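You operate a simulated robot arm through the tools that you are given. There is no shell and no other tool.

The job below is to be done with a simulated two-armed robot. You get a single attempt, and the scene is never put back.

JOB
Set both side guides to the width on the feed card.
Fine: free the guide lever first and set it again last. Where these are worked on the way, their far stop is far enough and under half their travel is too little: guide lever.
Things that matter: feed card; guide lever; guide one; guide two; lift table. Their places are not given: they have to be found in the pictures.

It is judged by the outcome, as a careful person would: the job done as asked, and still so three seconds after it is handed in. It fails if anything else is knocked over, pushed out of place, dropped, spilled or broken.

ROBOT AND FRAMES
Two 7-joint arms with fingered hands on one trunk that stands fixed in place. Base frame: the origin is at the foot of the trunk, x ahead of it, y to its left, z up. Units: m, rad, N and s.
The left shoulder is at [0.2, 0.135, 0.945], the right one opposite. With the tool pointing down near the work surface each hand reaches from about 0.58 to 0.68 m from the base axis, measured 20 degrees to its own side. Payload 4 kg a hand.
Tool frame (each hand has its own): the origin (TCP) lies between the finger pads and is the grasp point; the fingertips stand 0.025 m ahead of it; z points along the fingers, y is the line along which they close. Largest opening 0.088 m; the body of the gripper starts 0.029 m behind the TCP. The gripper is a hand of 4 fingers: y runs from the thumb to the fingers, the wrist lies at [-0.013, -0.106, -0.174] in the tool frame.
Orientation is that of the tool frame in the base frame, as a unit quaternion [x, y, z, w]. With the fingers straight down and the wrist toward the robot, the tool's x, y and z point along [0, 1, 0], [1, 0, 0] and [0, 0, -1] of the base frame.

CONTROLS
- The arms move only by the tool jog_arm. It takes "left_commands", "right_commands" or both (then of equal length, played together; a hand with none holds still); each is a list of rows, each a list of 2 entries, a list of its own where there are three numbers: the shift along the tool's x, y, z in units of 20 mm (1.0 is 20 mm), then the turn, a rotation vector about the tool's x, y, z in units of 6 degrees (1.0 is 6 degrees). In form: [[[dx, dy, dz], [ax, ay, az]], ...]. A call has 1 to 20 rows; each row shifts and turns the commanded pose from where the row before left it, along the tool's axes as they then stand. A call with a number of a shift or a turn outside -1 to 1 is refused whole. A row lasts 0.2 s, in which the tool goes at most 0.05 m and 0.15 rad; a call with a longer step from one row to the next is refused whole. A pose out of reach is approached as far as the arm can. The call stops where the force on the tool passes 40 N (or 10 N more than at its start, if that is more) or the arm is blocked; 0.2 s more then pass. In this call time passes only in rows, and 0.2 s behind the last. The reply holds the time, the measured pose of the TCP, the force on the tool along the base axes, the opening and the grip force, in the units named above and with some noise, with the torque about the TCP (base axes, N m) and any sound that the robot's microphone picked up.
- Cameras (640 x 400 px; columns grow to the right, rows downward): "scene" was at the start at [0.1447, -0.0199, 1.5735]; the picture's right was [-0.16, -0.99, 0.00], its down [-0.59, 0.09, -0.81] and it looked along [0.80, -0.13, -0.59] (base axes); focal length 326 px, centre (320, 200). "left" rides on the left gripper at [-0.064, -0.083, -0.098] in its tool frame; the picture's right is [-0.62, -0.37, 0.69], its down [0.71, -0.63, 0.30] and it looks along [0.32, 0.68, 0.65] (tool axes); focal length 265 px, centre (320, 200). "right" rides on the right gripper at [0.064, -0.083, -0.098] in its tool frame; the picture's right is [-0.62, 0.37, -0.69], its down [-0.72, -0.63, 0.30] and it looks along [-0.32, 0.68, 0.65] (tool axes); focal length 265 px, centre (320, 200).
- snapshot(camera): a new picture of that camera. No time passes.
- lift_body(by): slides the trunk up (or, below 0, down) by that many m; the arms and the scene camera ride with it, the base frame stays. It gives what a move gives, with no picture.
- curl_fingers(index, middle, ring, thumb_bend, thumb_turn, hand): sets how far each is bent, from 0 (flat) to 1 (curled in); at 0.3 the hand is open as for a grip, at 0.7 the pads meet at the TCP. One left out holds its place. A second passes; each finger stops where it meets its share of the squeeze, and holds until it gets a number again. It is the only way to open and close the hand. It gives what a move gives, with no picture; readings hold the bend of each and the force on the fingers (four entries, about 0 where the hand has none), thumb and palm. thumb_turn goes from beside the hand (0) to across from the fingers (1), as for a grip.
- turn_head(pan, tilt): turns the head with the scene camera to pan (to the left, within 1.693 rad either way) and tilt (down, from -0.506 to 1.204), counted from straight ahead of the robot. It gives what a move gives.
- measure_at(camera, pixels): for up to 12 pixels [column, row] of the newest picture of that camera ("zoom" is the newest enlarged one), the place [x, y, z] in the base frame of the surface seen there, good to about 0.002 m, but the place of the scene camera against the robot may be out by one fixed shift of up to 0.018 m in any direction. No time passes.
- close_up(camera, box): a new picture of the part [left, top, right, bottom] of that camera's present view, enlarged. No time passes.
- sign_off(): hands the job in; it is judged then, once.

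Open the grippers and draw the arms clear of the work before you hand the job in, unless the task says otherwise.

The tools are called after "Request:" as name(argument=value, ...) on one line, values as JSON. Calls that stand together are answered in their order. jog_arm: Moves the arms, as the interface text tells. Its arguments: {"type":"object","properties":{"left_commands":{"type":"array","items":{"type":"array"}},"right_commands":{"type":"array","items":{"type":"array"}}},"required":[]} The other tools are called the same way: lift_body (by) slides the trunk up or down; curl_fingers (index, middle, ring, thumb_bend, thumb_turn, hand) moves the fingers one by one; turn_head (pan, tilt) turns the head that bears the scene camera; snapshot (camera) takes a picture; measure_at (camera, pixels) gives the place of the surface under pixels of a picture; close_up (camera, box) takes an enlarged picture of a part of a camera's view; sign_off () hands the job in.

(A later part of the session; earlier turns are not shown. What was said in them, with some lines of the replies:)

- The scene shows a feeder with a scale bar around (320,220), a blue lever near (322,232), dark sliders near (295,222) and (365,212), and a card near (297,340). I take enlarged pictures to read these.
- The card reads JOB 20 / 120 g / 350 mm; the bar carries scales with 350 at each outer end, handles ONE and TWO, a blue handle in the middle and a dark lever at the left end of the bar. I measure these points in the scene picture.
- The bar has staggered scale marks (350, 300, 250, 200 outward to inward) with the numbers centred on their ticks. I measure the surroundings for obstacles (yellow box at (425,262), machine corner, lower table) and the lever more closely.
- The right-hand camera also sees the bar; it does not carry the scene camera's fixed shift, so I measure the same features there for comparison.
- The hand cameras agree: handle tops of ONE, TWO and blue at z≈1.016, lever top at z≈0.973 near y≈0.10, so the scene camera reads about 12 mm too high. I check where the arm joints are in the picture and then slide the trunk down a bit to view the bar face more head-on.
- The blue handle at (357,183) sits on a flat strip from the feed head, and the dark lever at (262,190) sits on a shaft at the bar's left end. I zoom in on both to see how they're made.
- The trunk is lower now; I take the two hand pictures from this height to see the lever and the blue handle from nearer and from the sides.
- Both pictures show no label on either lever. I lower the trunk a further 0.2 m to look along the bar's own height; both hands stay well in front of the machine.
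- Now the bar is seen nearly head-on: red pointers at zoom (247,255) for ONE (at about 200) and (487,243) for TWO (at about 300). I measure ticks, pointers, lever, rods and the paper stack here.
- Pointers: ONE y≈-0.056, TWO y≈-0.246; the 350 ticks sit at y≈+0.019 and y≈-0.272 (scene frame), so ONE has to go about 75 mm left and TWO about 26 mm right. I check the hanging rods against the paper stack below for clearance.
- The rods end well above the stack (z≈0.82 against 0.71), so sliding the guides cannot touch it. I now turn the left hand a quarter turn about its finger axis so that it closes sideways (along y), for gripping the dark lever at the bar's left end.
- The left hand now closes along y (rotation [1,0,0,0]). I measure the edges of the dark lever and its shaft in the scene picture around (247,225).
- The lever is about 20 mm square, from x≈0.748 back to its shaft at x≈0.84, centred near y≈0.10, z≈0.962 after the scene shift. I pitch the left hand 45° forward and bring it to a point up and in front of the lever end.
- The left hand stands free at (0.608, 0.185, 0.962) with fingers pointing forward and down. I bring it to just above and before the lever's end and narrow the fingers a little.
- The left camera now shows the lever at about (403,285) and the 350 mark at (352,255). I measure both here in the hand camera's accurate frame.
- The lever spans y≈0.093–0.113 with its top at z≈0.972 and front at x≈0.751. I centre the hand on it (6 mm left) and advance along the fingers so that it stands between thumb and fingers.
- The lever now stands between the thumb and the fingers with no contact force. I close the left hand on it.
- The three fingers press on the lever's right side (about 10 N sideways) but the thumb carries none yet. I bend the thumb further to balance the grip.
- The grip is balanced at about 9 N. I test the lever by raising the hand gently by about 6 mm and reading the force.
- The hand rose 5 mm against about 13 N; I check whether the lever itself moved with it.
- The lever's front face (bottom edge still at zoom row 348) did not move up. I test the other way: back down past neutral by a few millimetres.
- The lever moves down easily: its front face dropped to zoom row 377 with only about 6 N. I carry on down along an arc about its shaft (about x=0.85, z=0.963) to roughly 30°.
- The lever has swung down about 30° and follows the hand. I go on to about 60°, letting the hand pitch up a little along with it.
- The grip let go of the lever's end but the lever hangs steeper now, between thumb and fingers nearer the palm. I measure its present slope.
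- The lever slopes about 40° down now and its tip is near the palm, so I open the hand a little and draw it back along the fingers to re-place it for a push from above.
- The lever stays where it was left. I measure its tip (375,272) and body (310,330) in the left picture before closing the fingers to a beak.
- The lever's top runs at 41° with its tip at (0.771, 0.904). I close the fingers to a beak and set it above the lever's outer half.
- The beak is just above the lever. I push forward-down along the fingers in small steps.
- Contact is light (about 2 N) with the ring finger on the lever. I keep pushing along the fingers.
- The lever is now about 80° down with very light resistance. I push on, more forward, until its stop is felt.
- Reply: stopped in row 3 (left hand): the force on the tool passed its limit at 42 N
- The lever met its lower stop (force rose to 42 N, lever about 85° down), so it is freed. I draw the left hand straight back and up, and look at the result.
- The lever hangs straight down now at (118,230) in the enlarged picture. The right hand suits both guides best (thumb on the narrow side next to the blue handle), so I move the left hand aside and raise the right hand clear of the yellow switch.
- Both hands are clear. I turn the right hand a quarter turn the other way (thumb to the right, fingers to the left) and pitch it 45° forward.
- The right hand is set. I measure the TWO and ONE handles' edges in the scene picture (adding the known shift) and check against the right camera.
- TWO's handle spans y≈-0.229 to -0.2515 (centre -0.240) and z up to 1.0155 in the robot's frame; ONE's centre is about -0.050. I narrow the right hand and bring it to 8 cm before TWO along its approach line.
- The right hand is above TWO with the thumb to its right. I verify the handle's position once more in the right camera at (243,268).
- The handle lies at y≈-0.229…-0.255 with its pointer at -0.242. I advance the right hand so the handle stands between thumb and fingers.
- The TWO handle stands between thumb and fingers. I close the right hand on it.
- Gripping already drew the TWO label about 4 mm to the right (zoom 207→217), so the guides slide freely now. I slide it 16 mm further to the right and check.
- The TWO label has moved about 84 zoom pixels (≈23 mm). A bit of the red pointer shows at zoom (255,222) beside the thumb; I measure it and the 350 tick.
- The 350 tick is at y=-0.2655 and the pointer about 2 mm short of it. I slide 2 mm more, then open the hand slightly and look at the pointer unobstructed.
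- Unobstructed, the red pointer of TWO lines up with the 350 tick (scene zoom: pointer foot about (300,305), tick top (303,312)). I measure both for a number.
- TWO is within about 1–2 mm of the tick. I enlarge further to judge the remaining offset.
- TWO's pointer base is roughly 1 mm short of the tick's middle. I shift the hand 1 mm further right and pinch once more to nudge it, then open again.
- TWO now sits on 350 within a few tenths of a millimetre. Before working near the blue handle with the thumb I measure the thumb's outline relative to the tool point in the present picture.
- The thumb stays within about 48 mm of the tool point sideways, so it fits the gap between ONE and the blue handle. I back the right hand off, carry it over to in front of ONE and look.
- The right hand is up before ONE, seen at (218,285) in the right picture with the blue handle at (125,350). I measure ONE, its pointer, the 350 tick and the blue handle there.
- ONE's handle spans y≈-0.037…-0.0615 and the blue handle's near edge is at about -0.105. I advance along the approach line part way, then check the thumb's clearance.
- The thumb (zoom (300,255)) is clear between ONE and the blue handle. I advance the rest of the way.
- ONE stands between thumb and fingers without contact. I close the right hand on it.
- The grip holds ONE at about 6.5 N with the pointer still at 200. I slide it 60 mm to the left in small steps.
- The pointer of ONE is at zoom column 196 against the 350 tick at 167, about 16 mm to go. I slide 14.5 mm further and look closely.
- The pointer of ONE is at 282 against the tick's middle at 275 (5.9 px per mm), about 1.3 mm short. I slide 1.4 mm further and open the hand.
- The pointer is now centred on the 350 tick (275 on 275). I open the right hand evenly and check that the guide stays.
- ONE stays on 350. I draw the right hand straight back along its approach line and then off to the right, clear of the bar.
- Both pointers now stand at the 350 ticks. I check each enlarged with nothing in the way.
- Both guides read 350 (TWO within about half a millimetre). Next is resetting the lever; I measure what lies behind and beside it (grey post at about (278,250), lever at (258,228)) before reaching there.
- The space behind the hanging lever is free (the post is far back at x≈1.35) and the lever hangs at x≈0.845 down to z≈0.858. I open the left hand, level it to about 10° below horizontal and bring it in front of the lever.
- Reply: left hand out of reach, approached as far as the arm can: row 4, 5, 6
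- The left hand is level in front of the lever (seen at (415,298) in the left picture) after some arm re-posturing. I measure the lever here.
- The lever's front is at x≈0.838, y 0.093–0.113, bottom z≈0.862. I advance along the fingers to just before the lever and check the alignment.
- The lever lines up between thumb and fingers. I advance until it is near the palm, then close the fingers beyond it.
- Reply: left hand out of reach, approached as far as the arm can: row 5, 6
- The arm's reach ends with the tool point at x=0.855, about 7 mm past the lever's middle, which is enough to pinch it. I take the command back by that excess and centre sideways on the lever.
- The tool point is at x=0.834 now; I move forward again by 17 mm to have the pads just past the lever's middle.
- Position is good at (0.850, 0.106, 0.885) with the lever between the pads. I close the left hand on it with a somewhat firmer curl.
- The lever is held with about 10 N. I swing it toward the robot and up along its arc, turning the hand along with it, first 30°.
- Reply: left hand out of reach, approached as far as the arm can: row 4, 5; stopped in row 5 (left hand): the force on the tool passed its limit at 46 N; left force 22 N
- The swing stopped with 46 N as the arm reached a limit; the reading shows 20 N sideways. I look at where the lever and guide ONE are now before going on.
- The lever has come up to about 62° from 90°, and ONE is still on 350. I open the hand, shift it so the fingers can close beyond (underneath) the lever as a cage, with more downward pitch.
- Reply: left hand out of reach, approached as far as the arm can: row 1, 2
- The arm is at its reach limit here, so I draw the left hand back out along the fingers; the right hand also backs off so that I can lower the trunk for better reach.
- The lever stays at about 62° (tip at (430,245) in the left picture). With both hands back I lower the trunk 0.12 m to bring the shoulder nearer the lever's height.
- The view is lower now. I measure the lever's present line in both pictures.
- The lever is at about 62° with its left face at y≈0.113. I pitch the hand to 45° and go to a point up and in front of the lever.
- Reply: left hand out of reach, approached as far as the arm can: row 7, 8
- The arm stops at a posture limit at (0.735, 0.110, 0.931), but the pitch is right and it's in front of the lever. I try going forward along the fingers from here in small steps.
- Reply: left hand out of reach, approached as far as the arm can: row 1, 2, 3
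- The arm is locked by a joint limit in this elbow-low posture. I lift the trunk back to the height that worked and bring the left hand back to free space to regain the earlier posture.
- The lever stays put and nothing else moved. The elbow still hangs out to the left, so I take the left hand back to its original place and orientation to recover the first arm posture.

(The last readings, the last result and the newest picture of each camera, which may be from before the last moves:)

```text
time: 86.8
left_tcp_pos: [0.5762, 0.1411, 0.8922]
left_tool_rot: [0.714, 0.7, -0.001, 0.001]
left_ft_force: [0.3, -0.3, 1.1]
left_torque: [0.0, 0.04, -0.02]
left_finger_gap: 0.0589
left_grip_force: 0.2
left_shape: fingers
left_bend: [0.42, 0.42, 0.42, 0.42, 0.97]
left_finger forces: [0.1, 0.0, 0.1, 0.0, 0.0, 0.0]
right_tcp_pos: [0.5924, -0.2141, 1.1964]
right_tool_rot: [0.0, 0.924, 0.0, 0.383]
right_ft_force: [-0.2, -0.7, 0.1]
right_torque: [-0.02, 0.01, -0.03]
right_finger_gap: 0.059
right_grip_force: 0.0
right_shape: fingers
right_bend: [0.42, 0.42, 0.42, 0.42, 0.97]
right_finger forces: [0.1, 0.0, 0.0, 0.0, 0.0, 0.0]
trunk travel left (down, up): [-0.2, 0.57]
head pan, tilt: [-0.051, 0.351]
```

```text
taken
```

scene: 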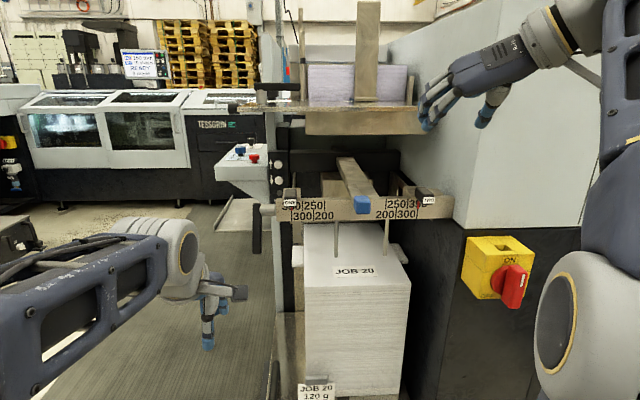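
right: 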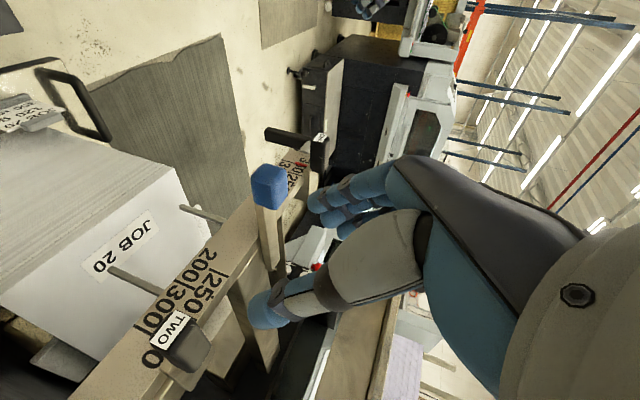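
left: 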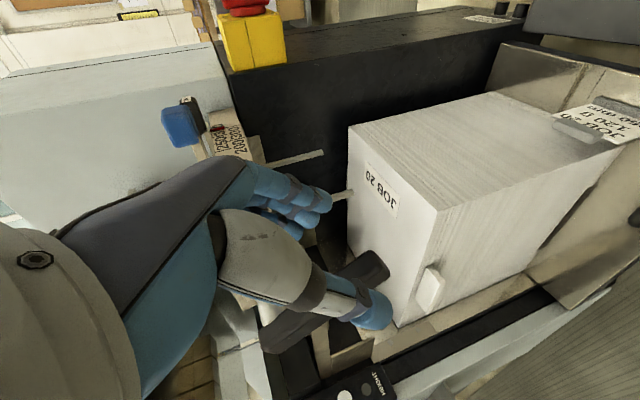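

This looks like the starting posture. I repeat the original sequence: to the first position, quarter turn, and pitch forward.

Request:
jog_arm(left_commands=[[[1, -0.97, 0], [0, 0, 0]], [[1, -0.97, 0], [0, 0, 0]], [[0, 0, 0], [0, 0, 1]], [[0, 0, 0], [0, 0, 1]], [[0, 0, 0], [0, 0, 1]], [[0, 0, 0], [0, 0, 1]], [[0, 0, 0], [0, 0, 1]], [[0, 0, 0], [0, 0, 1]], [[0, 0, 0], [0, 0, 1]], [[0, 0, 0], [0, 0, 1]], [[0, 0, 0], [0, 0, 1]], [[0, 0, 0], [0, 0, 1]], [[0, 0, 0], [0, 0, 1]], [[0, 0, 0], [0, 0, 1]], [[0, 0, 0], [0, 0, 1]], [[0, 0, 0], [0, 0, 1]], [[0, 0, 0], [0, 0, 0.9]]])

Request:
snapshot(camera="scene")

```text
time: 90.4
left_tcp_pos: [0.5387, 0.1816, 0.8928]
left_tool_rot: [1.0, -0.008, 0.0, 0.002]
left_ft_force: [-0.3, -0.7, -0.6]
left_torque: [0.01, -0.02, -0.01]
left_finger_gap: 0.0591
left_grip_force: 0.0
left_shape: fingers
left_bend: [0.42, 0.42, 0.42, 0.42, 0.97]
left_finger forces: [0.0, 0.0, 0.1, 0.0, 0.0, 0.0]
right_tcp_pos: [0.5923, -0.2123, 1.1964]
right_tool_rot: [0.001, 0.924, -0.001, 0.383]
right_ft_force: [-0.5, -0.2, 0.2]
right_torque: [0.02, 0.0, 0.01]
right_finger_gap: 0.0589
right_grip_force: 0.1
right_shape: fingers
right_bend: [0.42, 0.42, 0.42, 0.42, 0.97]
right_finger forces: [0.1, 0.0, 0.0, 0.0, 0.0, 0.1]
trunk travel left (down, up): [-0.2, 0.57]
head pan, tilt: [-0.051, 0.351]
```

```text
taken
```

scene: 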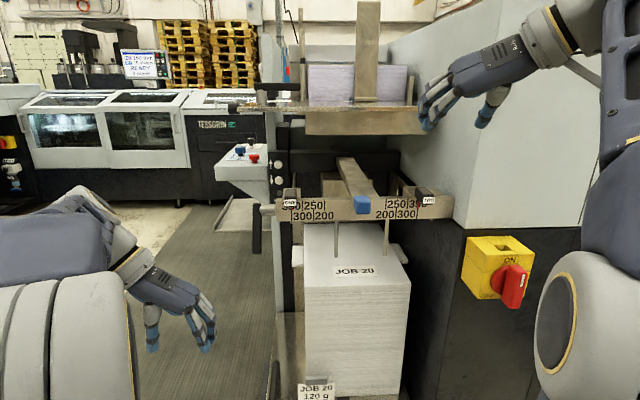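

The left arm is back in the first posture. I pitch it 45° again and bring it up before the lever as I did the first time.

Request:
jog_arm(left_commands=[[[0, 0, 0], [0, 1, 0]], [[0, 0, 0], [0, 1, 0]], [[0, 0, 0], [0, 1, 0]], [[0, 0, 0], [0, 1, 0]], [[0, 0, 0], [0, 1, 0]], [[0, 0, 0], [0, 1, 0]], [[0, 0, 0], [0, 1, 0]], [[0, 0, 0], [0, 0.5, 0]], [[1, 0, 0], [0, 0, 0]], [[1, 0, 0], [0, 0, 0]], [[1, 0, 0], [0, 0, 0]], [[1, 0, 0], [0, 0, 0]], [[1, 0, 0], [0, 0, 0]]])

Request:
jog_arm(left_commands=[[[0.9, 0.65, 0.175], [0, 0, 0]], [[0.9, 0.65, 0.175], [0, 0, 0]], [[0.9, 0.65, 0.175], [0, 0, 0]], [[0.9, 0.65, 0.175], [0, 0, 0]], [[0.9, 0.65, 0.175], [0, 0, 0]], [[0.9, 0.65, 0.175], [0, 0, 0]]])

Request:
curl_fingers(hand="left", index=0.45, middle=0.45, ring=0.45, thumb_bend=0.45)

Request:
snapshot(camera="scene")

Request:
snapshot(camera="left")

```text
time: 93.2
left_tcp_pos: [0.6106, 0.1803, 0.9644]
left_tool_rot: [0.924, -0.004, 0.383, 0.004]
left_ft_force: [-0.5, 0.3, 0.4]
left_torque: [0.01, -0.03, 0.01]
left_finger_gap: 0.0588
left_grip_force: 0.1
left_shape: fingers
left_bend: [0.42, 0.42, 0.42, 0.42, 0.97]
left_finger forces: [0.0, 0.0, 0.0, 0.0, 0.1, 0.0]
right_tcp_pos: [0.5938, -0.213, 1.1959]
right_tool_rot: [0.0, 0.924, 0.0, 0.382]
right_ft_force: [0.4, 0.0, 0.1]
right_torque: [-0.03, -0.03, 0.0]
right_finger_gap: 0.0589
right_grip_force: 0.1
right_shape: fingers
right_bend: [0.42, 0.42, 0.42, 0.42, 0.97]
right_finger forces: [0.1, 0.0, 0.0, 0.0, 0.0, 0.0]
trunk travel left (down, up): [-0.2, 0.57]
head pan, tilt: [-0.051, 0.351]
```

```text
time: 94.6
left_tcp_pos: [0.699, 0.1025, 1.0258]
left_tool_rot: [0.924, -0.005, 0.383, 0.004]
left_ft_force: [0.0, -0.4, 0.0]
left_torque: [0.06, -0.02, 0.0]
left_finger_gap: 0.0591
left_grip_force: 0.0
left_shape: fingers
left_bend: [0.42, 0.42, 0.42, 0.42, 0.97]
left_finger forces: [0.0, 0.0, 0.0, 0.0, 0.1, 0.0]
right_tcp_pos: [0.5923, -0.2132, 1.1967]
right_tool_rot: [0.001, 0.924, 0.0, 0.382]
right_ft_force: [-0.3, -0.1, -0.3]
right_torque: [0.0, 0.02, 0.04]
right_finger_gap: 0.0588
right_grip_force: 0.0
right_shape: fingers
right_bend: [0.42, 0.42, 0.42, 0.42, 0.97]
right_finger forces: [0.1, 0.1, 0.1, 0.1, 0.1, 0.1]
trunk travel left (down, up): [-0.2, 0.57]
head pan, tilt: [-0.051, 0.351]
```

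```text
time: 95.6
left_tcp_pos: [0.6986, 0.1019, 1.025]
left_tool_rot: [0.924, -0.005, 0.383, 0.004]
left_ft_force: [0.1, -1.1, -0.1]
left_torque: [-0.04, -0.03, -0.05]
left_finger_gap: 0.0532
left_grip_force: 0.0
left_shape: fingers
left_bend: [0.45, 0.45, 0.45, 0.45, 0.97]
left_finger forces: [0.0, 0.0, 0.1, 0.0, 0.0, 0.0]
right_tcp_pos: [0.5925, -0.2132, 1.1971]
right_tool_rot: [0.002, 0.924, 0.0, 0.382]
right_ft_force: [0.2, -0.1, -0.1]
right_torque: [0.0, 0.02, -0.01]
right_finger_gap: 0.059
right_grip_force: 0.0
right_shape: fingers
right_bend: [0.42, 0.42, 0.42, 0.42, 0.97]
right_finger forces: [0.0, 0.0, 0.0, 0.0, 0.1, 0.0]
trunk travel left (down, up): [-0.2, 0.57]
head pan, tilt: [-0.051, 0.351]
```

```text
taken
```

scene: 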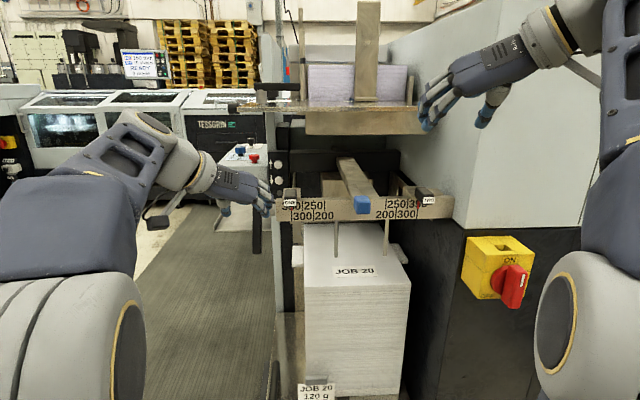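

```text
taken
```

left: 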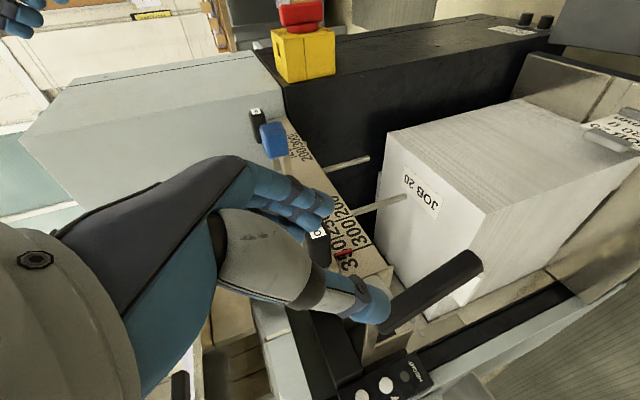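

Same posture as in the first approach; the lever runs from (385,325) to (475,265) in the left picture. I go down along the fingers toward it, stopping part way to check.

Request:
jog_arm(left_commands=[[[-0.38, -0.1, 0.3], [0, 0, 0]], [[-0.38, -0.1, 0.3], [0, 0, 0]], [[0, 0, 0.85], [0, 0, 0]], [[0, 0, 0.85], [0, 0, 0]], [[0, 0, 0.85], [0, 0, 0]], [[0, 0, 0.85], [0, 0, 0]], [[0, 0, 0.85], [0, 0, 0]]])

Request:
snapshot(camera="left")

Request:
close_up(camera="scene", box=[215, 160, 335, 260])

```text
time: 97.2
left_tcp_pos: [0.7575, 0.1048, 0.9472]
left_tool_rot: [0.924, -0.005, 0.382, 0.004]
left_ft_force: [-0.4, 0.1, 0.0]
left_torque: [0.01, -0.02, -0.01]
left_finger_gap: 0.0532
left_grip_force: 0.1
left_shape: fingers
left_bend: [0.45, 0.45, 0.45, 0.45, 0.97]
left_finger forces: [0.1, 0.0, 0.0, 0.1, 0.1, 0.0]
right_tcp_pos: [0.5915, -0.2129, 1.1972]
right_tool_rot: [0.001, 0.924, 0.0, 0.383]
right_ft_force: [0.7, -0.1, 0.0]
right_torque: [0.04, 0.04, 0.01]
right_finger_gap: 0.0588
right_grip_force: 0.0
right_shape: fingers
right_bend: [0.42, 0.42, 0.42, 0.42, 0.97]
right_finger forces: [0.0, 0.0, 0.0, 0.0, 0.0, 0.0]
trunk travel left (down, up): [-0.2, 0.57]
head pan, tilt: [-0.051, 0.351]
```

```text
taken
```

left: 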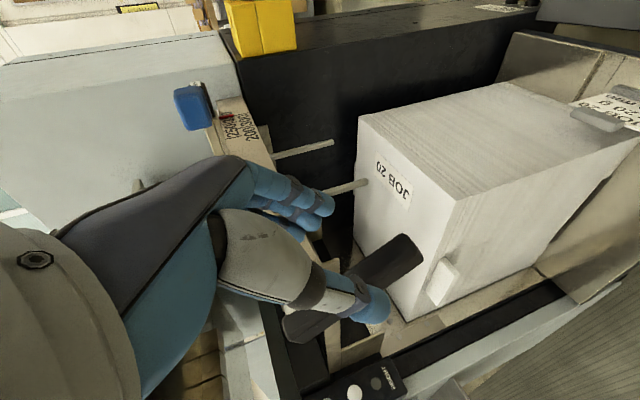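

```text
4.00 times, centred on (275, 210) of scene
```

zoom: 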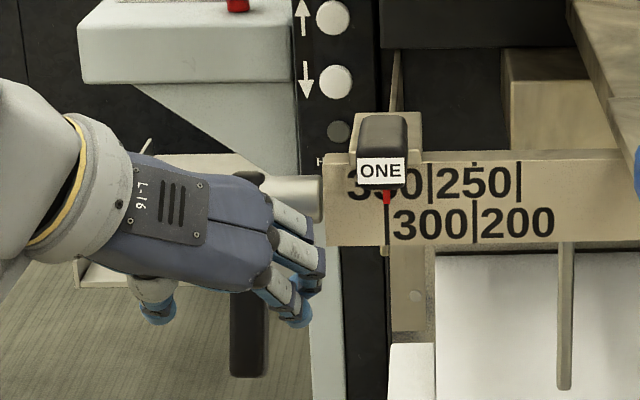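

On line with no contact. I go on along the fingers to have the lever near the palm.

Request:
jog_arm(left_commands=[[[0, 0, 0.8], [0, 0, 0]], [[0, 0, 0.8], [0, 0, 0]], [[0, 0, 0.8], [0, 0, 0]], [[0, 0, 0.8], [0, 0, 0]], [[0, 0, 0.8], [0, 0, 0]], [[0, 0, 0.8], [0, 0, 0]]])

Request:
snapshot(camera="left")

Request:
close_up(camera="scene", box=[215, 160, 335, 260])

```text
time: 98.6
left_tcp_pos: [0.8243, 0.1049, 0.8769]
left_tool_rot: [0.924, -0.005, 0.383, 0.004]
left_ft_force: [-0.1, -1.3, -0.8]
left_torque: [0.01, 0.01, 0.0]
left_finger_gap: 0.0532
left_grip_force: 0.0
left_shape: fingers
left_bend: [0.45, 0.45, 0.45, 0.45, 0.97]
left_finger forces: [0.1, 0.0, 0.0, 0.0, 0.1, 0.1]
right_tcp_pos: [0.5914, -0.2137, 1.1971]
right_tool_rot: [0.001, 0.924, 0.0, 0.382]
right_ft_force: [-0.8, -0.6, -0.6]
right_torque: [0.01, 0.02, 0.03]
right_finger_gap: 0.059
right_grip_force: 0.0
right_shape: fingers
right_bend: [0.42, 0.42, 0.42, 0.42, 0.97]
right_finger forces: [0.0, 0.0, 0.1, 0.1, 0.0, 0.0]
trunk travel left (down, up): [-0.2, 0.57]
head pan, tilt: [-0.051, 0.351]
```

```text
taken
```

left: 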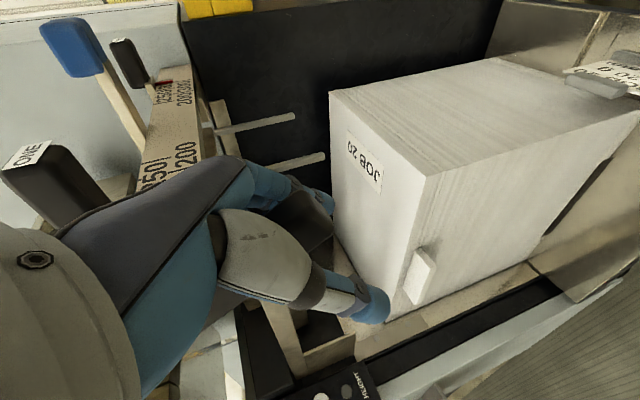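

```text
4.00 times, centred on (275, 210) of scene
```

zoom: 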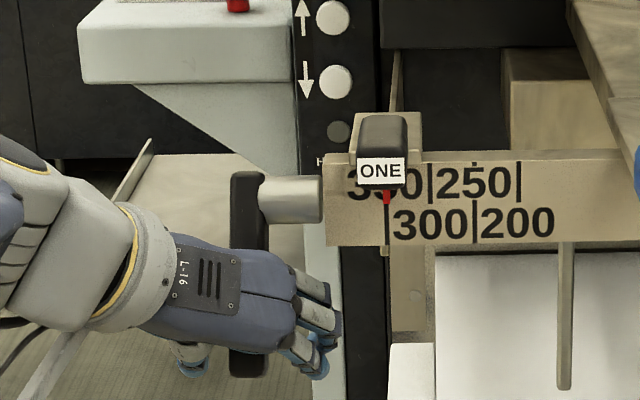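

The hand reached (0.824, 0.105, 0.877) with the pads about 2 cm beyond the lever's middle. I go 5 mm deeper and close the fingers behind the lever.

Request:
jog_arm(left_commands=[[[0, 0, 0.3], [0, 0, 0]]])

Request:
curl_fingers(hand="left", index=0.72, middle=0.72, ring=0.72, thumb_bend=0.7)

Request:
snapshot(camera="left")

```text
time: 99.0
left_tcp_pos: [0.8298, 0.1043, 0.8728]
left_tool_rot: [0.924, -0.006, 0.383, 0.004]
left_ft_force: [-0.6, -0.3, -1.3]
left_torque: [0.0, 0.0, -0.02]
left_finger_gap: 0.0532
left_grip_force: 0.1
left_shape: fingers
left_bend: [0.45, 0.45, 0.45, 0.45, 0.97]
left_finger forces: [0.0, 0.0, 0.1, 0.1, 0.1, 0.0]
right_tcp_pos: [0.5926, -0.2134, 1.1961]
right_tool_rot: [0.002, 0.924, -0.001, 0.382]
right_ft_force: [-0.7, 0.1, 0.4]
right_torque: [-0.01, 0.02, -0.02]
right_finger_gap: 0.0586
right_grip_force: 0.0
right_shape: fingers
right_bend: [0.42, 0.42, 0.42, 0.42, 0.97]
right_finger forces: [0.0, 0.0, 0.0, 0.0, 0.0, 0.0]
trunk travel left (down, up): [-0.2, 0.57]
head pan, tilt: [-0.051, 0.351]
```

```text
time: 100.0
left_tcp_pos: [0.83, 0.105, 0.8739]
left_tool_rot: [0.924, -0.004, 0.382, 0.004]
left_ft_force: [-0.5, -0.6, -0.7]
left_torque: [-0.02, 0.03, 0.0]
left_finger_gap: 0.0001
left_grip_force: 0.1
left_shape: fingers
left_bend: [0.72, 0.72, 0.72, 0.69, 0.97]
left_finger forces: [0.0, 0.0, 0.0, 0.0, 0.0, 0.1]
right_tcp_pos: [0.5914, -0.2133, 1.1954]
right_tool_rot: [0.0, 0.924, 0.0, 0.382]
right_ft_force: [0.3, 0.0, 0.6]
right_torque: [0.01, 0.0, 0.0]
right_finger_gap: 0.059
right_grip_force: 0.1
right_shape: fingers
right_bend: [0.42, 0.42, 0.42, 0.42, 0.97]
right_finger forces: [0.0, 0.0, 0.1, 0.0, 0.0, 0.1]
trunk travel left (down, up): [-0.2, 0.57]
head pan, tilt: [-0.051, 0.351]
```

```text
taken
```

left: 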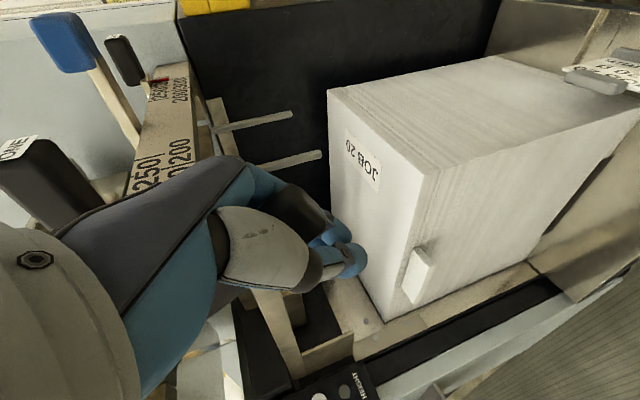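

The fingers are closed behind the lever with no force, so it is caged. I pull toward the robot and up along the lever's arc, turning the hand slightly with it.

Request:
jog_arm(left_commands=[[[-0.14, 0, -0.53], [0, -0.33, 0]], [[-0.14, 0, -0.53], [0, -0.33, 0]], [[-0.14, 0, -0.53], [0, -0.33, 0]]])

Request:
snapshot(camera="left")

Request:
close_up(camera="scene", box=[215, 160, 335, 260])

```text
time: 100.8
left_tcp_pos: [0.8004, 0.1029, 0.8906]
left_tool_rot: [0.943, -0.005, 0.334, 0.004]
left_ft_force: [-0.6, 0.5, -2.5]
left_torque: [0.0, 0.04, 0.02]
left_finger_gap: 0.0
left_grip_force: 2.4
left_shape: fingers
left_bend: [0.72, 0.72, 0.72, 0.68, 0.97]
left_finger forces: [2.5, 0.0, 0.1, 0.1, 1.9, 0.0]
right_tcp_pos: [0.5921, -0.2138, 1.1963]
right_tool_rot: [0.002, 0.924, 0.0, 0.382]
right_ft_force: [0.6, 0.3, -0.3]
right_torque: [-0.03, 0.02, 0.03]
right_finger_gap: 0.0591
right_grip_force: 0.1
right_shape: fingers
right_bend: [0.42, 0.42, 0.42, 0.42, 0.97]
right_finger forces: [0.1, 0.0, 0.0, 0.0, 0.1, 0.0]
trunk travel left (down, up): [-0.2, 0.57]
head pan, tilt: [-0.051, 0.351]
```

```text
taken
```

left: 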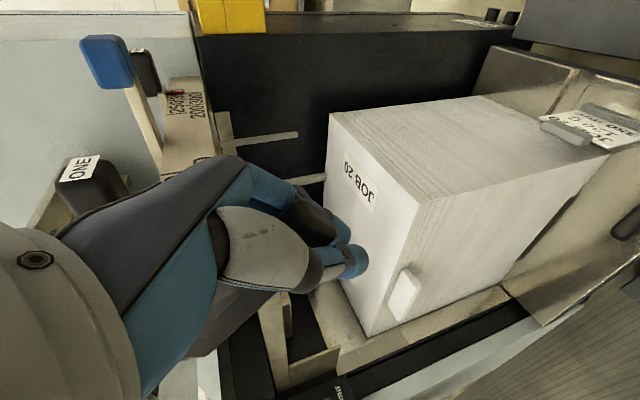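

```text
4.00 times, centred on (275, 210) of scene
```

zoom: 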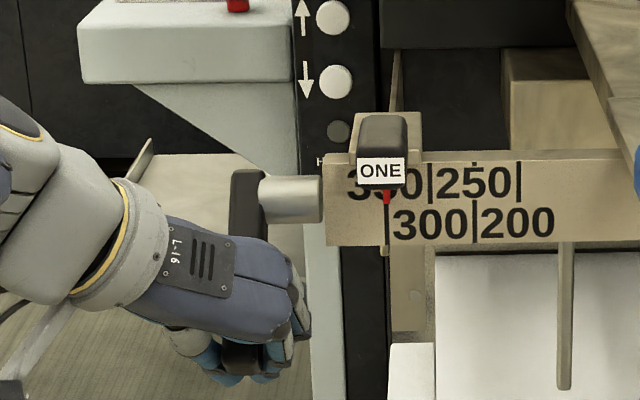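

The lever follows inside the cage with only about 3 N. I continue along the arc toward 30° and then 15°.

Request:
jog_arm(left_commands=[[[-0.11, 0, -0.555], [0, -0.75, 0]], [[-0.11, 0, -0.555], [0, -0.75, 0]], [[-0.05, 0, -0.57], [0, -0.75, 0]], [[-0.05, 0, -0.57], [0, -0.75, 0]]])

Request:
snapshot(camera="left")

Request:
close_up(camera="scene", box=[215, 160, 335, 260])

```text
time: 101.8
left_tcp_pos: [0.7717, 0.1053, 0.925]
left_tool_rot: [0.983, -0.006, 0.183, 0.003]
left_ft_force: [2.4, -6.9, -2.0]
left_torque: [0.04, 0.05, 0.01]
left_finger_gap: 0.0003
left_grip_force: 4.0
left_shape: fingers
left_bend: [0.72, 0.72, 0.71, 0.69, 0.98]
left_finger forces: [5.3, 0.0, 2.6, 0.1, 0.5, 0.1]
right_tcp_pos: [0.5932, -0.2139, 1.196]
right_tool_rot: [0.001, 0.924, 0.0, 0.382]
right_ft_force: [0.5, 0.3, -0.3]
right_torque: [0.01, 0.01, -0.02]
right_finger_gap: 0.059
right_grip_force: 0.0
right_shape: fingers
right_bend: [0.42, 0.42, 0.42, 0.42, 0.97]
right_finger forces: [0.0, 0.1, 0.0, 0.0, 0.1, 0.0]
trunk travel left (down, up): [-0.2, 0.57]
head pan, tilt: [-0.051, 0.351]
```

```text
taken
```

left: 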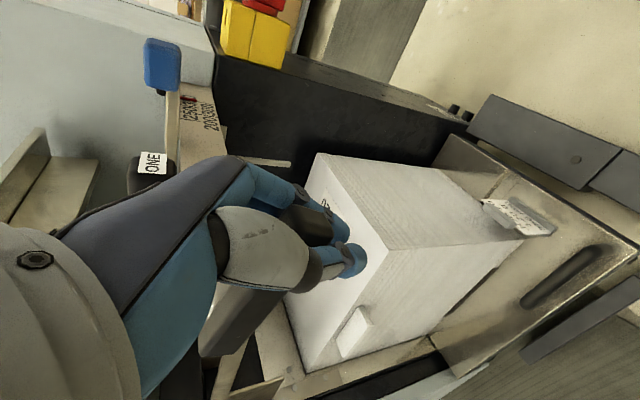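

```text
4.00 times, centred on (275, 210) of scene
```

zoom: 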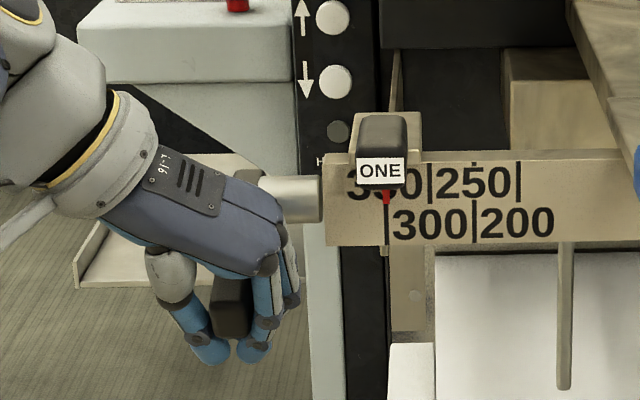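

The lever is nearly up and still between the fingers. I lift the last part and press gently against the upper stop.

Request:
jog_arm(left_commands=[[[0, 0, -0.4], [0, -0.3, 0]], [[0, 0, -0.4], [0, -0.3, 0]], [[0, 0, -0.4], [0, 0, 0]]])

Request:
close_up(camera="scene", box=[215, 160, 335, 260])

Request:
snapshot(camera="left")

```text
time: 102.6
left_tcp_pos: [0.7639, 0.1054, 0.9464]
left_tool_rot: [0.988, -0.006, 0.151, 0.003]
left_ft_force: [0.4, -5.5, -9.7]
left_torque: [0.14, 0.24, -0.04]
left_finger_gap: 0.0002
left_grip_force: 5.4
left_shape: fingers
left_bend: [0.72, 0.72, 0.71, 0.7, 0.98]
left_finger forces: [3.7, 0.0, 8.1, 0.0, 0.1, 0.0]
right_tcp_pos: [0.5912, -0.213, 1.1977]
right_tool_rot: [0.001, 0.924, 0.0, 0.382]
right_ft_force: [0.6, -0.4, 0.6]
right_torque: [0.0, 0.01, 0.01]
right_finger_gap: 0.0586
right_grip_force: 0.0
right_shape: fingers
right_bend: [0.42, 0.42, 0.42, 0.42, 0.97]
right_finger forces: [0.0, 0.0, 0.0, 0.0, 0.0, 0.0]
trunk travel left (down, up): [-0.2, 0.57]
head pan, tilt: [-0.051, 0.351]
```

```text
4.00 times, centred on (275, 210) of scene
```

zoom: 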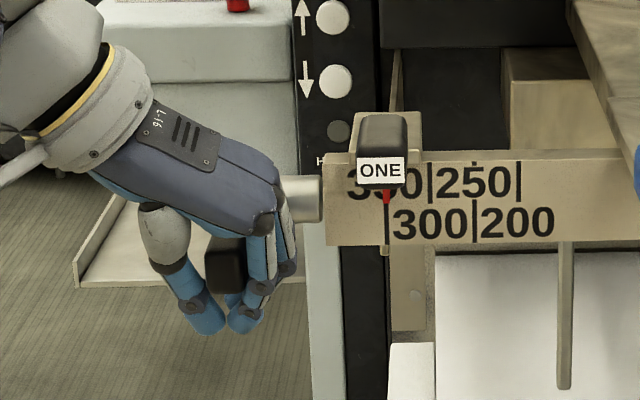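

```text
taken
```

left: 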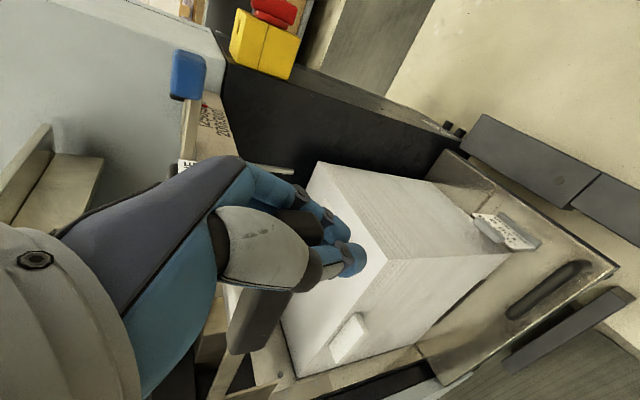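

The lift meets about 10 N, as at the stop. I compare the lever's front face with its first position (front face bottom at scene row 233.5, top z≈0.984 in the scene frame).

Request:
close_up(camera="scene", box=[230, 190, 310, 240])

Request:
measure_at(camera="zoom", pixels=[[165, 335], [165, 310], [165, 290], [165, 270], [150, 330], [180, 330]])

```text
8.00 times, centred on (270, 215) of scene
```

zoom: 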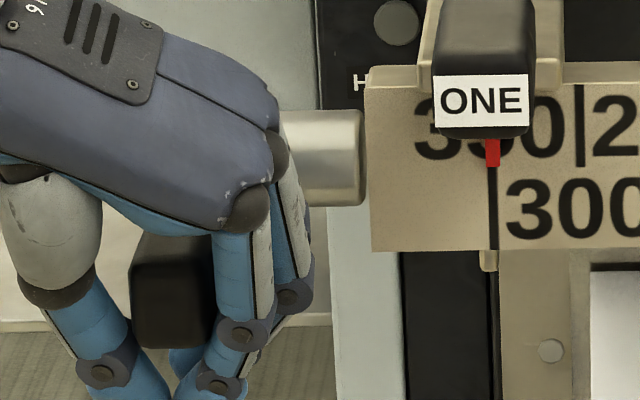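

```text
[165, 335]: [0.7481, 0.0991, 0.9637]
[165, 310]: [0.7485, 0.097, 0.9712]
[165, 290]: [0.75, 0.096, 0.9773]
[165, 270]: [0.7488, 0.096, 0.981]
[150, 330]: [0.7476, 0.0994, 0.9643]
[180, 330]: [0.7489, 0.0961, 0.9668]
```

The lever's front face is exactly where it was at the start (bottom edge at row 348, z 0.964 at the same pixel). I press up a touch more to be sure of the stop, then open the fingers.

Request:
jog_arm(left_commands=[[[0, 0, -0.12], [0, 0, 0]]])

Request:
curl_fingers(hand="left", index=0.42, middle=0.42, ring=0.42, thumb_bend=0.42)

Request:
close_up(camera="scene", box=[230, 190, 310, 240])

Request:
snapshot(camera="left")

```text
time: 103.0
left_tcp_pos: [0.7652, 0.1056, 0.9484]
left_tool_rot: [0.989, -0.006, 0.15, 0.002]
left_ft_force: [-0.3, -4.5, -17.8]
left_torque: [0.2, 0.31, -0.04]
left_finger_gap: 0.0003
left_grip_force: 7.8
left_shape: fingers
left_bend: [0.72, 0.72, 0.69, 0.7, 0.97]
left_finger forces: [4.8, 0.2, 11.2, 0.0, 0.2, 0.0]
right_tcp_pos: [0.5922, -0.213, 1.1965]
right_tool_rot: [0.0, 0.924, 0.0, 0.382]
right_ft_force: [-0.4, 0.1, 0.1]
right_torque: [0.0, 0.04, 0.02]
right_finger_gap: 0.0588
right_grip_force: 0.1
right_shape: fingers
right_bend: [0.42, 0.42, 0.42, 0.42, 0.97]
right_finger forces: [0.1, 0.0, 0.1, 0.0, 0.0, 0.0]
trunk travel left (down, up): [-0.2, 0.57]
head pan, tilt: [-0.051, 0.351]
```

```text
time: 104.0
left_tcp_pos: [0.7634, 0.1047, 0.9506]
left_tool_rot: [0.988, -0.006, 0.152, 0.002]
left_ft_force: [-0.4, -0.2, 0.5]
left_torque: [0.0, -0.02, -0.02]
left_finger_gap: 0.0588
left_grip_force: 0.1
left_shape: fingers
left_bend: [0.42, 0.42, 0.42, 0.42, 0.98]
left_finger forces: [0.0, 0.0, 0.0, 0.1, 0.1, 0.0]
right_tcp_pos: [0.5912, -0.2137, 1.1963]
right_tool_rot: [0.001, 0.924, -0.001, 0.382]
right_ft_force: [0.7, -0.1, 0.1]
right_torque: [-0.01, -0.02, 0.03]
right_finger_gap: 0.0589
right_grip_force: 0.1
right_shape: fingers
right_bend: [0.42, 0.42, 0.42, 0.42, 0.97]
right_finger forces: [0.0, 0.0, 0.0, 0.0, 0.0, 0.0]
trunk travel left (down, up): [-0.2, 0.57]
head pan, tilt: [-0.051, 0.351]
```

```text
8.00 times, centred on (270, 215) of scene
```

zoom: 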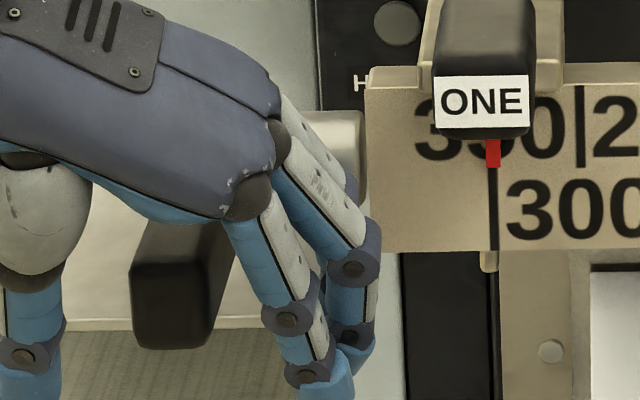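

```text
taken
```

left: 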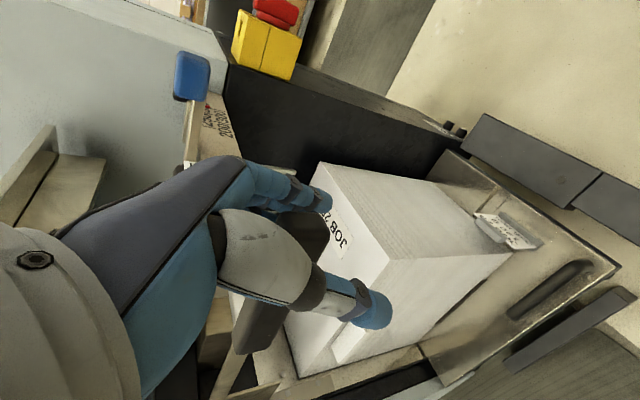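

The lever stays up (bottom edge still at row 348) and the hand is free of it. I lift the left hand straight out along its fingers, then take it back and to the left.

Request:
jog_arm(left_commands=[[[0, 0, -0.5], [0, 0, 0]], [[0, 0, -0.8], [0, 0, 0]], [[0, 0, -0.8], [0, 0, 0]], [[-0.1, 0, -0.9], [0, 0, 0]], [[-0.3, 0, -0.9], [0, 0, 0]], [[-0.5, 0, -0.9], [0, 0, 0]], [[-0.8, -0.5, -0.4], [0, 0, 0]], [[-1, -0.8, 0], [0, 0, 0]], [[-1, -0.8, 0], [0, 0, 0]], [[-1, -0.8, 0], [0, 0, 0]], [[-1, -0.8, 0], [0, 0, 0]]])

Request:
snapshot(camera="scene")

Request:
close_up(camera="scene", box=[230, 190, 310, 240])

Request:
close_up(camera="scene", box=[240, 130, 460, 258])

```text
time: 106.4
left_tcp_pos: [0.6236, 0.1793, 1.0174]
left_tool_rot: [0.988, -0.006, 0.152, 0.002]
left_ft_force: [0.3, 0.0, -0.1]
left_torque: [-0.02, -0.03, 0.0]
left_finger_gap: 0.0584
left_grip_force: 0.0
left_shape: fingers
left_bend: [0.42, 0.42, 0.42, 0.42, 0.98]
left_finger forces: [0.0, 0.0, 0.0, 0.0, 0.1, 0.1]
right_tcp_pos: [0.5916, -0.2134, 1.1958]
right_tool_rot: [0.001, 0.924, 0.0, 0.382]
right_ft_force: [0.6, 0.1, -0.4]
right_torque: [0.03, 0.04, -0.01]
right_finger_gap: 0.0587
right_grip_force: 0.0
right_shape: fingers
right_bend: [0.42, 0.42, 0.42, 0.42, 0.97]
right_finger forces: [0.1, 0.1, 0.1, 0.0, 0.0, 0.0]
trunk travel left (down, up): [-0.2, 0.57]
head pan, tilt: [-0.051, 0.351]
```

```text
taken
```

scene: 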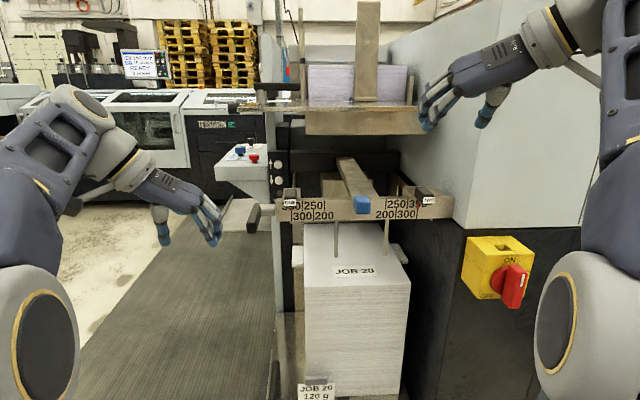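

```text
8.00 times, centred on (270, 215) of scene
```

zoom: 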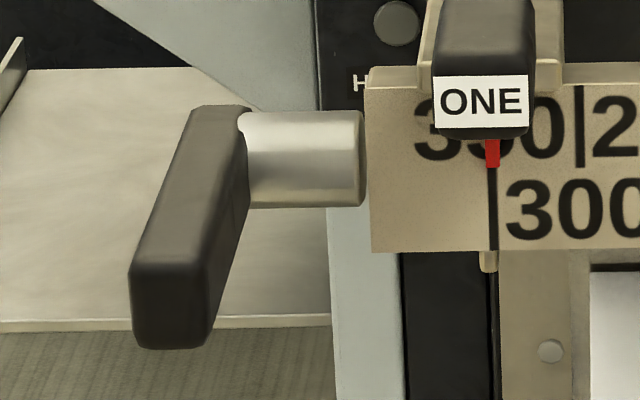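

```text
2.91 times, centred on (350, 194) of scene
```

zoom: 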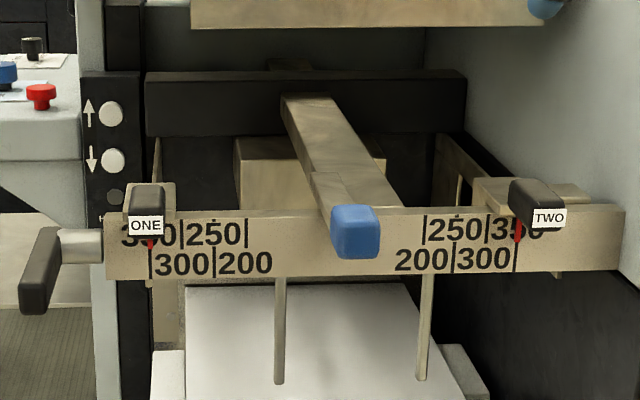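

The lever looks the same as at the start and both guides read 350. I check both pointers enlarged a last time.

Request:
close_up(camera="scene", box=[400, 190, 435, 222])

Request:
close_up(camera="scene", box=[275, 190, 310, 222])

Request:
measure_at(camera="scene", pixels=[[250, 226], [251, 232], [253, 215], [355, 230], [425, 200], [292, 203]])

```text
12.50 times, centred on (418, 206) of scene
```

zoom: 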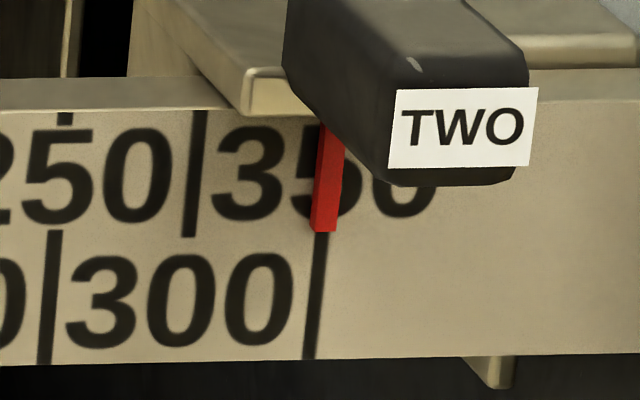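

```text
12.50 times, centred on (292, 206) of scene
```

zoom: 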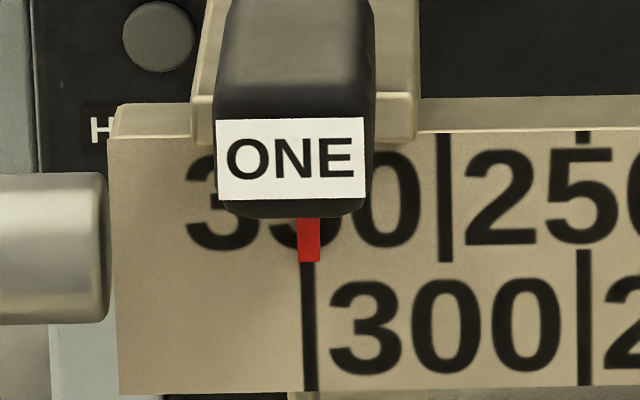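

```text
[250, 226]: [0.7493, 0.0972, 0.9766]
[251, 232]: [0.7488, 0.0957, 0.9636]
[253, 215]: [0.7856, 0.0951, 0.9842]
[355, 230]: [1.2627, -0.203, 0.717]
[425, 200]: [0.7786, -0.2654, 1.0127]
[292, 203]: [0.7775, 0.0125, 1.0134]
```

Both pointers rest on the 350 ticks and the lever is back at its stop. I open both hands fully and draw the arms back from the work.

Request:
curl_fingers(hand="left", index=0.3, middle=0.3, ring=0.3, thumb_bend=0.3)

Request:
curl_fingers(hand="right", index=0.3, middle=0.3, ring=0.3, thumb_bend=0.3)

Request:
jog_arm(left_commands=[[[-0.9, -0.3, -0.3], [0, 0, 0]], [[-0.9, -0.3, -0.3], [0, 0, 0]], [[-0.9, -0.3, -0.3], [0, 0, 0]]], right_commands=[[[0.3, -0.3, -0.6], [0, 0, 0]], [[0.3, -0.3, -0.6], [0, 0, 0]], [[0.3, -0.3, -0.6], [0, 0, 0]]])

Request:
snapshot(camera="scene")

```text
time: 107.4
left_tcp_pos: [0.6251, 0.1793, 1.0167]
left_tool_rot: [0.988, -0.006, 0.152, 0.002]
left_ft_force: [-1.2, -0.6, 0.3]
left_torque: [0.0, 0.01, 0.0]
left_finger_gap: 0.0842
left_grip_force: 0.1
left_shape: fingers
left_bend: [0.3, 0.3, 0.3, 0.3, 0.98]
left_finger forces: [0.0, 0.0, 0.0, 0.0, 0.0, 0.1]
right_tcp_pos: [0.5928, -0.2132, 1.1962]
right_tool_rot: [0.002, 0.924, -0.001, 0.383]
right_ft_force: [-0.3, -1.0, 0.0]
right_torque: [-0.03, -0.01, -0.01]
right_finger_gap: 0.0588
right_grip_force: 0.1
right_shape: fingers
right_bend: [0.42, 0.42, 0.42, 0.42, 0.97]
right_finger forces: [0.0, 0.1, 0.0, 0.1, 0.0, 0.1]
trunk travel left (down, up): [-0.2, 0.57]
head pan, tilt: [-0.051, 0.351]
```

```text
time: 108.4
left_tcp_pos: [0.6243, 0.1796, 1.0172]
left_tool_rot: [0.988, -0.005, 0.152, 0.002]
left_ft_force: [-0.1, 0.2, 0.4]
left_torque: [-0.02, 0.02, 0.03]
left_finger_gap: 0.0844
left_grip_force: 0.1
left_shape: fingers
left_bend: [0.3, 0.3, 0.3, 0.3, 0.98]
left_finger forces: [0.1, 0.0, 0.1, 0.0, 0.0, 0.0]
right_tcp_pos: [0.5918, -0.2136, 1.1968]
right_tool_rot: [0.001, 0.924, -0.001, 0.382]
right_ft_force: [0.4, 0.2, -1.0]
right_torque: [0.01, 0.03, -0.01]
right_finger_gap: 0.0844
right_grip_force: 0.0
right_shape: fingers
right_bend: [0.3, 0.3, 0.3, 0.3, 0.97]
right_finger forces: [0.0, 0.0, 0.0, 0.0, 0.1, 0.0]
trunk travel left (down, up): [-0.2, 0.57]
head pan, tilt: [-0.051, 0.351]
```

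```text
time: 109.2
left_tcp_pos: [0.569, 0.1976, 1.0202]
left_tool_rot: [0.988, -0.007, 0.152, 0.003]
left_ft_force: [0.4, -0.7, 0.5]
left_torque: [-0.01, -0.03, 0.01]
left_finger_gap: 0.0844
left_grip_force: 0.0
left_shape: fingers
left_bend: [0.3, 0.3, 0.3, 0.3, 0.98]
left_finger forces: [0.0, 0.0, 0.1, 0.1, 0.1, 0.0]
right_tcp_pos: [0.5536, -0.2298, 1.2096]
right_tool_rot: [0.0, 0.924, -0.001, 0.382]
right_ft_force: [-0.3, 1.0, -0.3]
right_torque: [0.0, 0.0, 0.03]
right_finger_gap: 0.0846
right_grip_force: 0.0
right_shape: fingers
right_bend: [0.3, 0.3, 0.3, 0.3, 0.97]
right_finger forces: [0.0, 0.1, 0.0, 0.0, 0.0, 0.1]
trunk travel left (down, up): [-0.2, 0.57]
head pan, tilt: [-0.051, 0.351]
```

```text
taken
```

scene: 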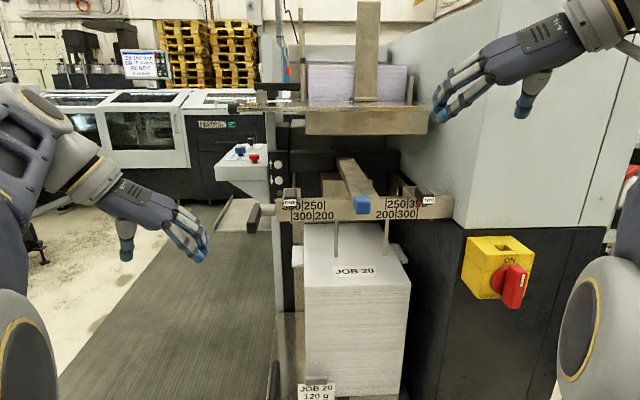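

Both hands are open and clear, the lever is set at its stop, both guides are on 350 and the stack, card and switch are unchanged. I hand the job in.

Request:
sign_off()

```text
The job is handed in.
```

Both side guides are set to 350 mm, the width on the feed card, and the job is handed in. I haven't seen the judge's result.

- **Guide lever:** I freed it first by swinging the dark lever at the bar's left end down to its stop. At the end I swung it back up, and it is level again in the same place as at the start.
- **Guides:** both started off the mark, ONE at 200 and TWO at 300. By the pictures, ONE's red pointer sits on the 350 tick, and TWO's is within about half a millimetre of its own.
- **Rough moments:** the force limit stopped the left arm twice at the lever. The first was at the lever's lower stop (42 N). The second came while swinging it back up, when the arm reached the end of its travel (46 N). I released the lever, moved the arm to a better position and finished the swing gently.
- **Everything else:** the paper stack, the blue handle and the yellow switch look unchanged in the last pictures. The feed card was only partly in view then; the part that showed was in place. Both hands are open and clear of the machine.
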